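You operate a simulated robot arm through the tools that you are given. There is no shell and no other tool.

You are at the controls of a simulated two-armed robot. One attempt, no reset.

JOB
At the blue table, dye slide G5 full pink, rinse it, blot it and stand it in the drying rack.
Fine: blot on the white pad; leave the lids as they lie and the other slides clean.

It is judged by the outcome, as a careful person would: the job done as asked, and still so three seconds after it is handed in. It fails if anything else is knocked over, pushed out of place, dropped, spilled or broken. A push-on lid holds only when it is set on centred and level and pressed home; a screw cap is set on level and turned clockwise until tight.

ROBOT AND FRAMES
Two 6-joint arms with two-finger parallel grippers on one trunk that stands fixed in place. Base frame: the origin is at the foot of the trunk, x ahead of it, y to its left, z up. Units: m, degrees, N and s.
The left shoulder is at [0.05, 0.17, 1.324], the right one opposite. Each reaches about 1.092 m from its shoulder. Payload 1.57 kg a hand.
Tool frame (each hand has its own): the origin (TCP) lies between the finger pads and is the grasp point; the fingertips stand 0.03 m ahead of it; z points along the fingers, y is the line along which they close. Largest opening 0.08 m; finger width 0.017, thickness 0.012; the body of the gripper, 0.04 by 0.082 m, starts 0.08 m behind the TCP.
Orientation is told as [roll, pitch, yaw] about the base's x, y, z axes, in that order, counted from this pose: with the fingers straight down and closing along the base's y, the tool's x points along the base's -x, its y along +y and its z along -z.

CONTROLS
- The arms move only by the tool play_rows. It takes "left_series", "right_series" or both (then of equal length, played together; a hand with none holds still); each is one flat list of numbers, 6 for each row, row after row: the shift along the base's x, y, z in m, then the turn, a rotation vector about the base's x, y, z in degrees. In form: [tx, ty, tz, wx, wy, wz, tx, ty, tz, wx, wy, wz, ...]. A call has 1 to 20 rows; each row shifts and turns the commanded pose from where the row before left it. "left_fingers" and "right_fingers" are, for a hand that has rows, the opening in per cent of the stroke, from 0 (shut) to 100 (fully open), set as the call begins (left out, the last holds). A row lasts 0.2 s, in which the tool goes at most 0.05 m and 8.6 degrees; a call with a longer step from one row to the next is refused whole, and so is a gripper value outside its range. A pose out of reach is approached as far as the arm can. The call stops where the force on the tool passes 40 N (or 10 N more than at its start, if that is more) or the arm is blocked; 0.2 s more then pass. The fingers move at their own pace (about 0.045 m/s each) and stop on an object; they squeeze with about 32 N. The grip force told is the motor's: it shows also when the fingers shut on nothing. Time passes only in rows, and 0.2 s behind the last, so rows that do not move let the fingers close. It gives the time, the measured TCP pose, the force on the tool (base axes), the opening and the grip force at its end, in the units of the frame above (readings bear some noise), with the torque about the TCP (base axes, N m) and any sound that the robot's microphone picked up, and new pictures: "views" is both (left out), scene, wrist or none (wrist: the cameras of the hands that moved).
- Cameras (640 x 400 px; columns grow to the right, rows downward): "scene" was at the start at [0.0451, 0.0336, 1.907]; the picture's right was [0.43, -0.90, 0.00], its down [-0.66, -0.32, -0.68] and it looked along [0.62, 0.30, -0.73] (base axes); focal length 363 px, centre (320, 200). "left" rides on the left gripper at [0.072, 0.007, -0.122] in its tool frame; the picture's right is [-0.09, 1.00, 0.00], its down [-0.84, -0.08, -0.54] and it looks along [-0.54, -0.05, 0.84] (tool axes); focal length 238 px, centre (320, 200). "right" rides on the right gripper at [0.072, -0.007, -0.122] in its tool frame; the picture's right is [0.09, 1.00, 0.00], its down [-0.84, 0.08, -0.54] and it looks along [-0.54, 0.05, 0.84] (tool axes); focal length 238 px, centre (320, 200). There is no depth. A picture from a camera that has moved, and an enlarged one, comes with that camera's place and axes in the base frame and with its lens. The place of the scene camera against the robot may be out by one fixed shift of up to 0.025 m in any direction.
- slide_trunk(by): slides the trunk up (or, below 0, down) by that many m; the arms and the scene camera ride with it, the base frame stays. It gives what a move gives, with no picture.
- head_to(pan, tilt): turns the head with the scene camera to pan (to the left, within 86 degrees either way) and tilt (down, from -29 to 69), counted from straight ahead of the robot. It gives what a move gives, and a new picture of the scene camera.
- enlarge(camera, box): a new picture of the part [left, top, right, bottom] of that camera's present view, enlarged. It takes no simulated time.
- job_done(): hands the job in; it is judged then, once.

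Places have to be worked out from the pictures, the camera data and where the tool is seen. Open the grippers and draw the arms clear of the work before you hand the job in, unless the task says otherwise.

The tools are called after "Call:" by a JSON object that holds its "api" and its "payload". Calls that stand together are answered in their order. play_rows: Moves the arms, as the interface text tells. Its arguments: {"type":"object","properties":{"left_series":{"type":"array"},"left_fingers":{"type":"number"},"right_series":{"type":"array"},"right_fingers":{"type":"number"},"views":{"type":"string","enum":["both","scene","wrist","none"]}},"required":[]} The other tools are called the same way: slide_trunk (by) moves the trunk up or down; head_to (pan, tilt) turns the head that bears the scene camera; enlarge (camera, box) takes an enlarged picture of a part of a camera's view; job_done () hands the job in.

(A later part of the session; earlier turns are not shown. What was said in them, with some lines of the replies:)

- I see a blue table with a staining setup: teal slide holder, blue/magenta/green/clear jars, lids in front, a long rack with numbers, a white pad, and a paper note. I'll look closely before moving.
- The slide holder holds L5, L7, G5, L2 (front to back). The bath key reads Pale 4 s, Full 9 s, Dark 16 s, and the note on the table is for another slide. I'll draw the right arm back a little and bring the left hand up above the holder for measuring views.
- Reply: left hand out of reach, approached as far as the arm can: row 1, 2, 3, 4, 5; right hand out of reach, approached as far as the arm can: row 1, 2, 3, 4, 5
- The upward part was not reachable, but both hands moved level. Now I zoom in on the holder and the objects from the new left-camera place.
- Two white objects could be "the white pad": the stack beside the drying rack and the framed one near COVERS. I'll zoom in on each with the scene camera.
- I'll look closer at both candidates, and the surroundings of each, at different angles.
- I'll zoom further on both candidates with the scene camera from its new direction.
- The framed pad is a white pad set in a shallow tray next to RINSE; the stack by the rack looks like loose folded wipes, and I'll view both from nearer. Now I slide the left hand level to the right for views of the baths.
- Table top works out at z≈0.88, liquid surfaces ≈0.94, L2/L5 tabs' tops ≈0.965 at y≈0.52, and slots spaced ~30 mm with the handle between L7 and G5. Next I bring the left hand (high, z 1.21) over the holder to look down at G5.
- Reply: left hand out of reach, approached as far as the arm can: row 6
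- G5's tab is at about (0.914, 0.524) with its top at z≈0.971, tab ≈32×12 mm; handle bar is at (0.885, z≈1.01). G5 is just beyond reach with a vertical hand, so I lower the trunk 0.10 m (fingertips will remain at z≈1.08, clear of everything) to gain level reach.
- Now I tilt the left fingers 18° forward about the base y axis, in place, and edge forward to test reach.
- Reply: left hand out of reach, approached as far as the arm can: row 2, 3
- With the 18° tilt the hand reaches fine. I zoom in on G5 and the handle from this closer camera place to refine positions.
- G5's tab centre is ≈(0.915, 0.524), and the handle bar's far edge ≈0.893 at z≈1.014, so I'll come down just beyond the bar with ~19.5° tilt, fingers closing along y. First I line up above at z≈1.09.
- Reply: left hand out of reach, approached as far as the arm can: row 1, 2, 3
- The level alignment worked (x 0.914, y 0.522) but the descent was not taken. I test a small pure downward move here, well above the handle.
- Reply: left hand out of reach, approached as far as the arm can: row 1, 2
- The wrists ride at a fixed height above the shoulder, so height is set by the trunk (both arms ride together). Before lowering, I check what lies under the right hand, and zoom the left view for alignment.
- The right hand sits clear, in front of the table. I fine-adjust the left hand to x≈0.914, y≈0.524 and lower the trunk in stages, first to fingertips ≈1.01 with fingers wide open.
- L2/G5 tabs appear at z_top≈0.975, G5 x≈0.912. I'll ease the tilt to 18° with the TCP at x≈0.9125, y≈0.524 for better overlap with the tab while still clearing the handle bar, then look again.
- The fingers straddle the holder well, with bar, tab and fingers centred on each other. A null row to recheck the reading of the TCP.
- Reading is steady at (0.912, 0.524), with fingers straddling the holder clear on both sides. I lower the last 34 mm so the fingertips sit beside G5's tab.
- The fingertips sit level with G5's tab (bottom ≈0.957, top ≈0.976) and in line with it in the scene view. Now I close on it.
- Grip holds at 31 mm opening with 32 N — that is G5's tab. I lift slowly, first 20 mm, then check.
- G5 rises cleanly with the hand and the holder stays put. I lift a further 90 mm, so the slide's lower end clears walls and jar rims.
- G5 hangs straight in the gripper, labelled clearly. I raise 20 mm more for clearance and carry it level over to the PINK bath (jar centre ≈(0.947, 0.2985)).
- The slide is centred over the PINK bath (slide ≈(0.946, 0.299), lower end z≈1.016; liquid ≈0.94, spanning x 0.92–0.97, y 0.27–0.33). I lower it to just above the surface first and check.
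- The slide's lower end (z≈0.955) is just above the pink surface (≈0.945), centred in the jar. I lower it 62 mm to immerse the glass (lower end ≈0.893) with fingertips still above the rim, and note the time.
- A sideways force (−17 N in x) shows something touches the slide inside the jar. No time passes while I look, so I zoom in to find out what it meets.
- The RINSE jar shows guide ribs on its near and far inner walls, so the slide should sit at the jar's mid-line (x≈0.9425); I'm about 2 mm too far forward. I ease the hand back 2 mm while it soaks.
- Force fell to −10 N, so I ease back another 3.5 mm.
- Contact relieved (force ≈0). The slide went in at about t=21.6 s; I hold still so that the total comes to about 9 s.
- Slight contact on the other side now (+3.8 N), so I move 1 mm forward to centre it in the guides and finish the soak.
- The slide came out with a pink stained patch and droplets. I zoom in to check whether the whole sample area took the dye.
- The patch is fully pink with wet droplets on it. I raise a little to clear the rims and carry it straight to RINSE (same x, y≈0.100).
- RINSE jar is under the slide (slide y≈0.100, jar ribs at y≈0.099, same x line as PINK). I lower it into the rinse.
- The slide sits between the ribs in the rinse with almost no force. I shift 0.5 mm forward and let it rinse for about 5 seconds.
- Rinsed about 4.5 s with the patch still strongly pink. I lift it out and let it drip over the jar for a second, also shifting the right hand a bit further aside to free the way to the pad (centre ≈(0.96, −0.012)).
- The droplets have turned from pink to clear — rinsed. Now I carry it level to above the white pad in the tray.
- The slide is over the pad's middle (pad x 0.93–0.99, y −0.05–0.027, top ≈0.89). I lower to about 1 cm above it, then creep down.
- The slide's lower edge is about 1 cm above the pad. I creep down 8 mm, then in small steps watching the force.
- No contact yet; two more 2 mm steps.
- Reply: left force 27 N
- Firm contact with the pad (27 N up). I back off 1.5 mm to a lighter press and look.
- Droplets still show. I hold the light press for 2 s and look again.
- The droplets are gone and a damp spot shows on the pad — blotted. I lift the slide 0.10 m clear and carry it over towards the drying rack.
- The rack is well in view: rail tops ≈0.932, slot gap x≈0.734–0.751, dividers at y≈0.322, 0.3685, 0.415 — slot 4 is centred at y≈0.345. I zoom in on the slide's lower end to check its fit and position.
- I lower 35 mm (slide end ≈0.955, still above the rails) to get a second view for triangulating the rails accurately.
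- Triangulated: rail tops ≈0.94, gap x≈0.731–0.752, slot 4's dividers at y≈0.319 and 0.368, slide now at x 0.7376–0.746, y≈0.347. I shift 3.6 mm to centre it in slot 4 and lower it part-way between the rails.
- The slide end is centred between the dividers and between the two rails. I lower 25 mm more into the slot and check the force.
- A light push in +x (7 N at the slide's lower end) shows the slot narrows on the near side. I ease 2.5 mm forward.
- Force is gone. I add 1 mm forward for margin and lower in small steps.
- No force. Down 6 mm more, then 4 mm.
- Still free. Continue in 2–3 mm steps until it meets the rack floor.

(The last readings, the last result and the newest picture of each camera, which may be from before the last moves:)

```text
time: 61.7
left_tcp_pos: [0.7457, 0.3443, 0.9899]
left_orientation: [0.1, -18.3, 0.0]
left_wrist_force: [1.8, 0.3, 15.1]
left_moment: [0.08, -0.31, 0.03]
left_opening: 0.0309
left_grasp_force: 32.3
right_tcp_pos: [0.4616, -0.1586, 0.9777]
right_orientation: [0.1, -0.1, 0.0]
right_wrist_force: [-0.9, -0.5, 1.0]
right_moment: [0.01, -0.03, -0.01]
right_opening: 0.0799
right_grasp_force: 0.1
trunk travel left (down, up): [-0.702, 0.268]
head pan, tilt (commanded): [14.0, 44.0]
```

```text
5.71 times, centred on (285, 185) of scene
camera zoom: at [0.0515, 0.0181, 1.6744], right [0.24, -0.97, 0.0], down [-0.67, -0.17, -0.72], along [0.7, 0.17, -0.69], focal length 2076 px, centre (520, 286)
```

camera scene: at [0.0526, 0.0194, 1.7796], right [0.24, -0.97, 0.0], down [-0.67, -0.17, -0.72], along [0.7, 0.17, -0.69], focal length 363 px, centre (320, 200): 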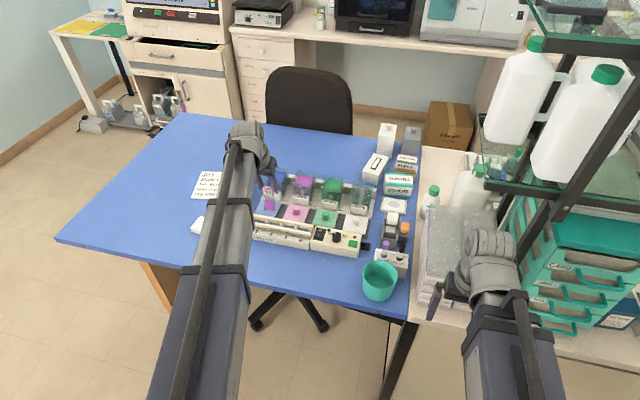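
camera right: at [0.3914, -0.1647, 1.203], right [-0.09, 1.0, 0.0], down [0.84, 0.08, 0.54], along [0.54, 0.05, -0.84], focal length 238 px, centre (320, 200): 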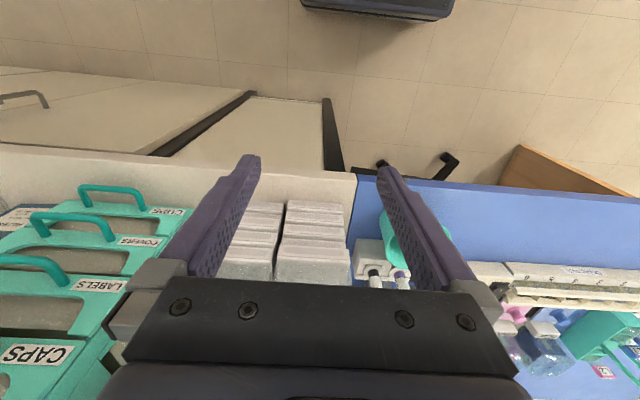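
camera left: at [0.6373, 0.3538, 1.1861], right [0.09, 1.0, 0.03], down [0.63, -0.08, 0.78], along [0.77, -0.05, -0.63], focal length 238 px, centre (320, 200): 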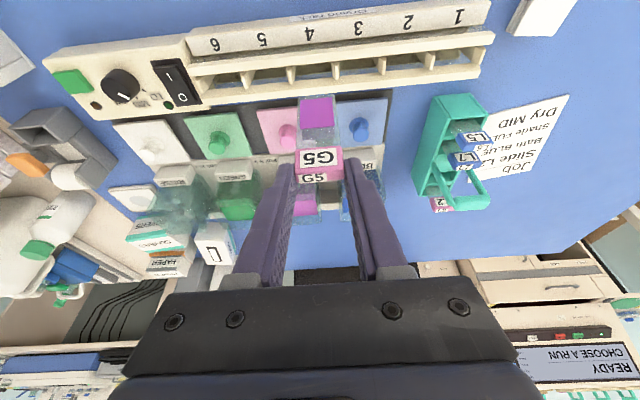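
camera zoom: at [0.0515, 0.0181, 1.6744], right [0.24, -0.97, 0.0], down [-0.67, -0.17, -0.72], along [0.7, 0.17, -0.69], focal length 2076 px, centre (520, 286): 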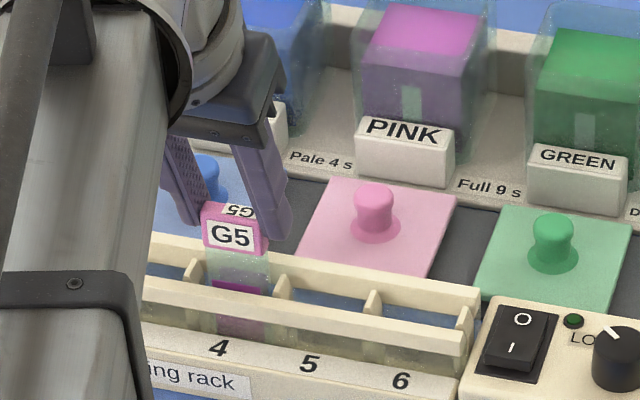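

The slide stands on the rack floor in slot 4 (15 N contact). I relax the press by 1.3 mm, then open the fingers gently.

Call:
{"api": "slide_trunk", "payload": {"by": 0.0013}}

Call:
{"api": "play_rows", "payload": {"left_series": [0, 0, 0, 0, 0, 0, 0, 0, 0, 0, 0, 0, 0, 0, 0, 0, 0, 0, 0, 0, 0, 0, 0, 0], "left_fingers": 55, "views": "wrist"}}

Call:
{"api": "enlarge", "payload": {"camera": "left", "box": [260, 60, 380, 180]}}

Call:
{"api": "enlarge", "payload": {"camera": "scene", "box": [250, 150, 320, 220]}}

```text
time: 62.2
left_tcp_pos: [0.7458, 0.3434, 0.99]
left_orientation: [0.1, -18.2, -0.1]
left_wrist_force: [2.3, 1.1, 4.4]
left_moment: [0.0, -0.19, 0.04]
left_opening: 0.031
left_grasp_force: 31.9
right_tcp_pos: [0.4643, -0.1571, 0.9783]
right_orientation: [0.1, 0.0, 0.0]
right_wrist_force: [-0.6, 0.2, -0.1]
right_moment: [0.01, -0.02, -0.01]
right_opening: 0.0798
right_grasp_force: 0.1
trunk travel left (down, up): [-0.704, 0.266]
head pan, tilt (commanded): [14.0, 44.0]
```

```text
time: 63.2
left_tcp_pos: [0.7462, 0.3439, 0.9896]
left_orientation: [0.0, -18.2, 0.0]
left_wrist_force: [0.5, -0.4, -0.4]
left_moment: [-0.01, 0.02, 0.0]
left_opening: 0.0441
left_grasp_force: 0.2
right_tcp_pos: [0.4647, -0.1578, 0.9797]
right_orientation: [-0.1, -0.1, 0.0]
right_wrist_force: [0.9, -0.1, 0.3]
right_moment: [0.02, -0.01, 0.02]
right_opening: 0.08
right_grasp_force: 0.1
trunk travel left (down, up): [-0.704, 0.266]
head pan, tilt (commanded): [14.0, 44.0]
camera left: at [0.6407, 0.3496, 1.0819], right [0.09, 1.0, 0.03], down [0.63, -0.08, 0.78], along [0.77, -0.05, -0.63], focal length 238 px, centre (320, 200)
```

left: 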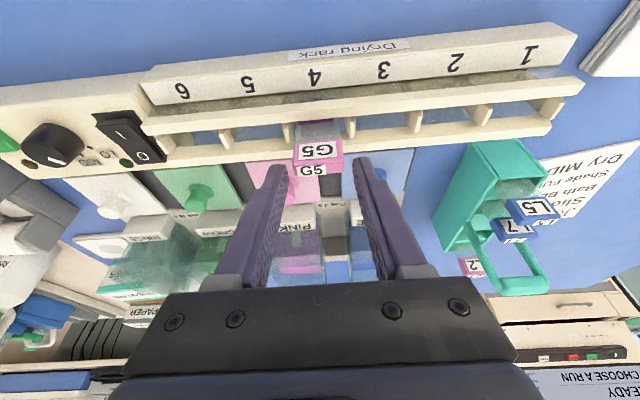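

```text
3.33 times, centred on (320, 120) of left
camera zoom: at [0.6407, 0.3496, 1.0819], right [0.09, 1.0, 0.03], down [0.63, -0.08, 0.78], along [0.77, -0.05, -0.63], focal length 794 px, centre (320, 467)
```

zoom: 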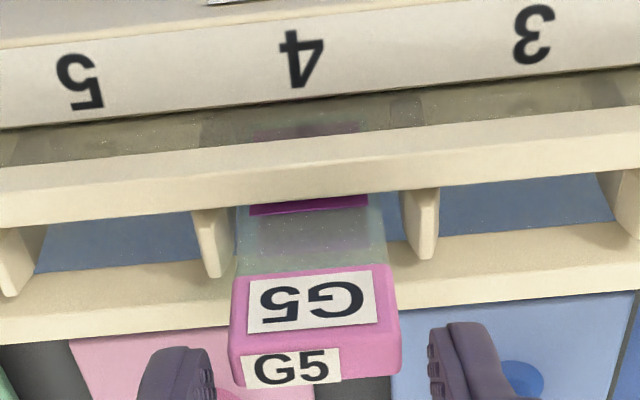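

```text
5.71 times, centred on (285, 185) of scene
camera zoom: at [0.0529, 0.0187, 1.6754], right [0.24, -0.97, 0.0], down [-0.67, -0.17, -0.72], along [0.7, 0.17, -0.69], focal length 2076 px, centre (520, 286)
```

zoom: 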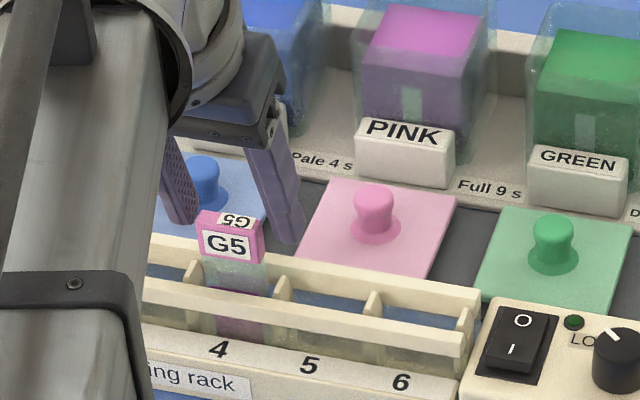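

G5 stands in slot 4, leaning lightly on the near rail, free of the fingers. I open wider and rise straight up clear of it.

Call:
{"api": "play_rows", "payload": {"left_series": [0, 0, 0, 0, 0, 0, 0, 0, 0, 0, 0, 0], "left_fingers": 85, "views": "none"}}

Call:
{"api": "slide_trunk", "payload": {"by": 0.12}}

Call:
{"api": "enlarge", "payload": {"camera": "left", "box": [220, 20, 420, 170]}}

Call:
{"api": "enlarge", "payload": {"camera": "scene", "box": [240, 170, 380, 280]}}

```text
time: 63.8
left_tcp_pos: [0.7464, 0.3446, 0.9888]
left_orientation: [0.0, -18.1, 0.1]
left_wrist_force: [-0.1, -0.3, -0.1]
left_moment: [0.01, 0.01, 0.04]
left_opening: 0.068
left_grasp_force: 0.0
right_tcp_pos: [0.465, -0.1575, 0.979]
right_orientation: [0.1, 0.0, 0.1]
right_wrist_force: [0.3, -0.4, -0.6]
right_moment: [-0.02, 0.0, -0.03]
right_opening: 0.0801
right_grasp_force: 0.0
trunk travel left (down, up): [-0.704, 0.266]
head pan, tilt (commanded): [14.0, 44.0]
```

```text
time: 65.3
left_tcp_pos: [0.7454, 0.3435, 1.1094]
left_orientation: [0.1, -18.1, 0.0]
left_wrist_force: [-0.2, -0.5, -0.4]
left_moment: [0.02, 0.0, 0.03]
left_opening: 0.0678
left_grasp_force: 0.1
right_tcp_pos: [0.4646, -0.1565, 1.0985]
right_orientation: [0.1, 0.0, 0.0]
right_wrist_force: [1.0, 0.1, 0.1]
right_moment: [0.01, -0.02, 0.0]
right_opening: 0.0801
right_grasp_force: 0.1
trunk travel left (down, up): [-0.824, 0.146]
head pan, tilt (commanded): [14.0, 44.0]
```

```text
2.67 times, centred on (320, 95) of left
camera zoom: at [0.6408, 0.3496, 1.2018], right [0.09, 1.0, 0.03], down [0.63, -0.08, 0.78], along [0.77, -0.05, -0.63], focal length 636 px, centre (320, 480)
```

zoom: 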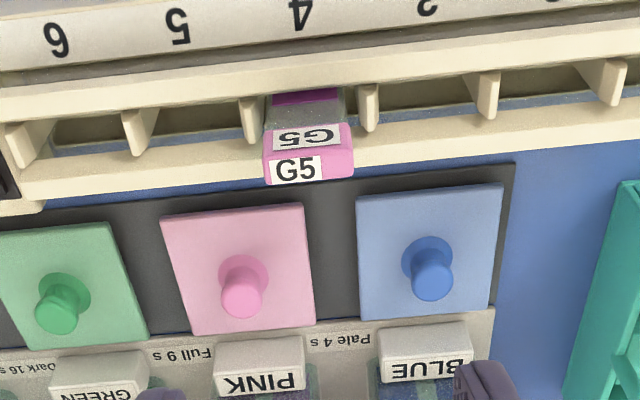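

```text
3.64 times, centred on (310, 225) of scene
camera zoom: at [0.053, 0.0187, 1.7953], right [0.24, -0.97, 0.0], down [-0.67, -0.17, -0.72], along [0.7, 0.17, -0.69], focal length 1321 px, centre (356, 109)
```

zoom: 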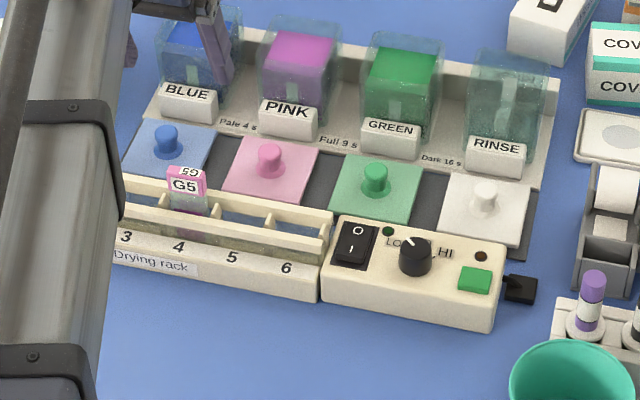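

G5 stands steady in slot 4 with the lids untouched and the dryer box as it was. I draw the left arm back and away from the work and straighten the hand.

Call:
{"api": "slide_trunk", "payload": {"by": 0.1}}

Call:
{"api": "play_rows", "payload": {"left_series": [-0.02, 0.028, 0, 0, 3, 0, -0.02, 0.028, 0, 0, 3, 0, -0.02, 0.028, 0, 0, 3, 0, -0.02, 0.028, 0, 0, 3, 0, -0.02, 0.028, 0, 0, 3, 0, -0.02, 0.028, 0, 0, 3, 0], "views": "both"}}

Call:
{"api": "enlarge", "payload": {"camera": "scene", "box": [180, 150, 400, 280]}}

Call:
{"api": "enlarge", "payload": {"camera": "left", "box": [60, 60, 400, 280]}}

```text
time: 66.6
left_tcp_pos: [0.746, 0.3438, 1.2093]
left_orientation: [0.1, -18.0, 0.0]
left_wrist_force: [0.2, 0.2, -0.5]
left_moment: [0.01, 0.0, -0.03]
left_opening: 0.068
left_grasp_force: 0.0
right_tcp_pos: [0.4642, -0.1579, 1.1988]
right_orientation: [-0.1, 0.0, 0.1]
right_wrist_force: [-0.4, 0.2, -0.1]
right_moment: [0.04, -0.05, -0.01]
right_opening: 0.0798
right_grasp_force: 0.0
trunk travel left (down, up): [-0.924, 0.046]
head pan, tilt (commanded): [14.0, 44.0]
```

```text
time: 68.0
left_tcp_pos: [0.6248, 0.513, 1.1987]
left_orientation: [0.0, 0.0, 0.1]
left_wrist_force: [0.4, 0.0, 0.4]
left_moment: [-0.04, 0.02, 0.04]
left_opening: 0.068
left_grasp_force: 0.0
left hand out of reach, approached as far as the arm can: row 1, 3, 5
right_tcp_pos: [0.4637, -0.1558, 1.1986]
right_orientation: [-0.1, 0.0, 0.0]
right_wrist_force: [0.8, -0.1, 0.0]
right_moment: [-0.01, 0.01, 0.01]
right_opening: 0.08
right_grasp_force: 0.0
trunk travel left (down, up): [-0.924, 0.046]
head pan, tilt (commanded): [14.0, 44.0]
camera scene: at [0.0526, 0.0196, 1.8954], right [0.24, -0.97, 0.0], down [-0.67, -0.17, -0.72], along [0.7, 0.17, -0.69], focal length 363 px, centre (320, 200)
camera left: at [0.5548, 0.5201, 1.3192], right [0.09, 1.0, 0.0], down [0.84, -0.08, 0.54], along [0.54, -0.05, -0.84], focal length 238 px, centre (320, 200)
```

scene: 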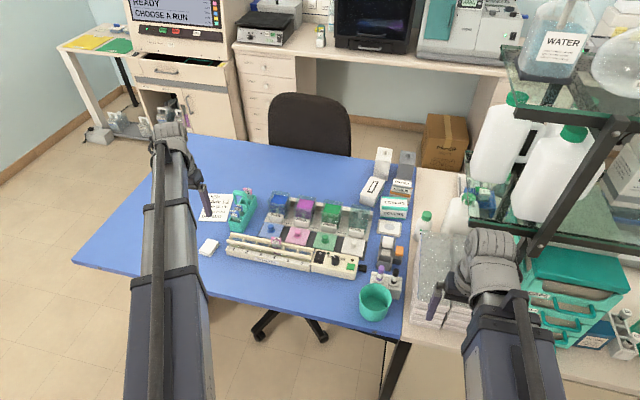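
left: 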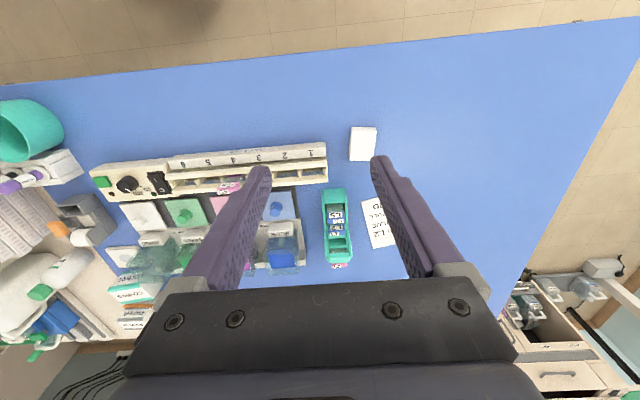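

```text
2.91 times, centred on (290, 215) of scene
camera zoom: at [0.0526, 0.0196, 1.8954], right [0.24, -0.97, 0.0], down [-0.67, -0.17, -0.72], along [0.7, 0.17, -0.69], focal length 1057 px, centre (407, 156)
```

zoom: 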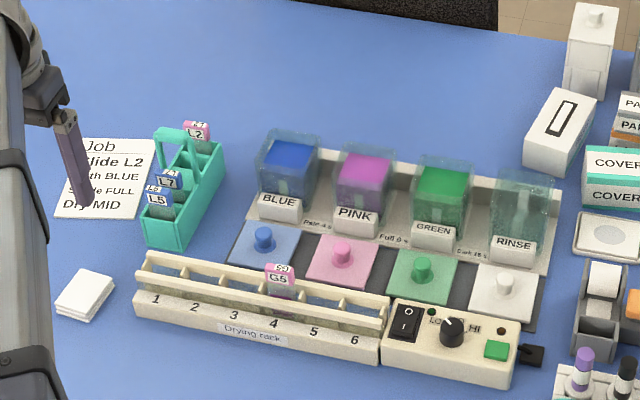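

```text
1.82 times, centred on (230, 170) of left
camera zoom: at [0.5548, 0.5201, 1.3192], right [0.09, 1.0, 0.0], down [0.84, -0.08, 0.54], along [0.54, -0.05, -0.84], focal length 433 px, centre (484, 254)
```

zoom: 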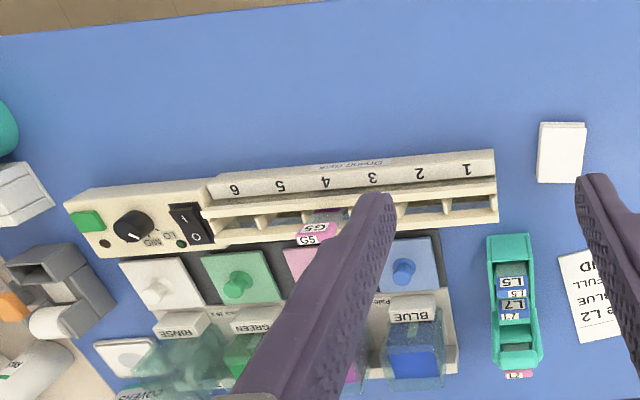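

Everything is in place: G5 stands in slot 4 of the drying rack, dyed pink, rinsed and blotted (the damp spot is on the white tray pad). The lids, the other slides and the holder are unmoved, and both hands are open and clear, so I hand it in.

Call:
{"api": "job_done", "payload": {}}

```text
The job is handed in.
```

I dyed slide G5 in the PINK bath, rinsed it, blotted it on the white pad and stood it in slot 4 of the drying rack. The job is handed in, and I don't have the verdict.

- **Dye:** the slide was under for about 9 s, matching "Full 9 s" on the bath key, and the sample patch came out evenly pink.
- **Rinse:** it spent about 5 s in RINSE. The droplets on it changed from pink to clear.
- **Blot:** I took "the white pad" to be the one in the shallow tray next to RINSE, not the white stack by the rack. I held the slide's lower edge on it until the droplets disappeared, and it left a damp spot on the pad.
- **Rack:** the slide leans lightly against the near rail and stayed put after I let go.

**Contact:** the slide touched the guide ribs inside the PINK jar with about 17 N and the rack slot with about 7 N. I eased off both times, and nothing moved.

In the last pictures the lids, the other slides, the holder and everything else on the table were where they started. I left the dryer switched off and ignored the note on the table, which is for slide L2. Both hands are open and clear of the work.
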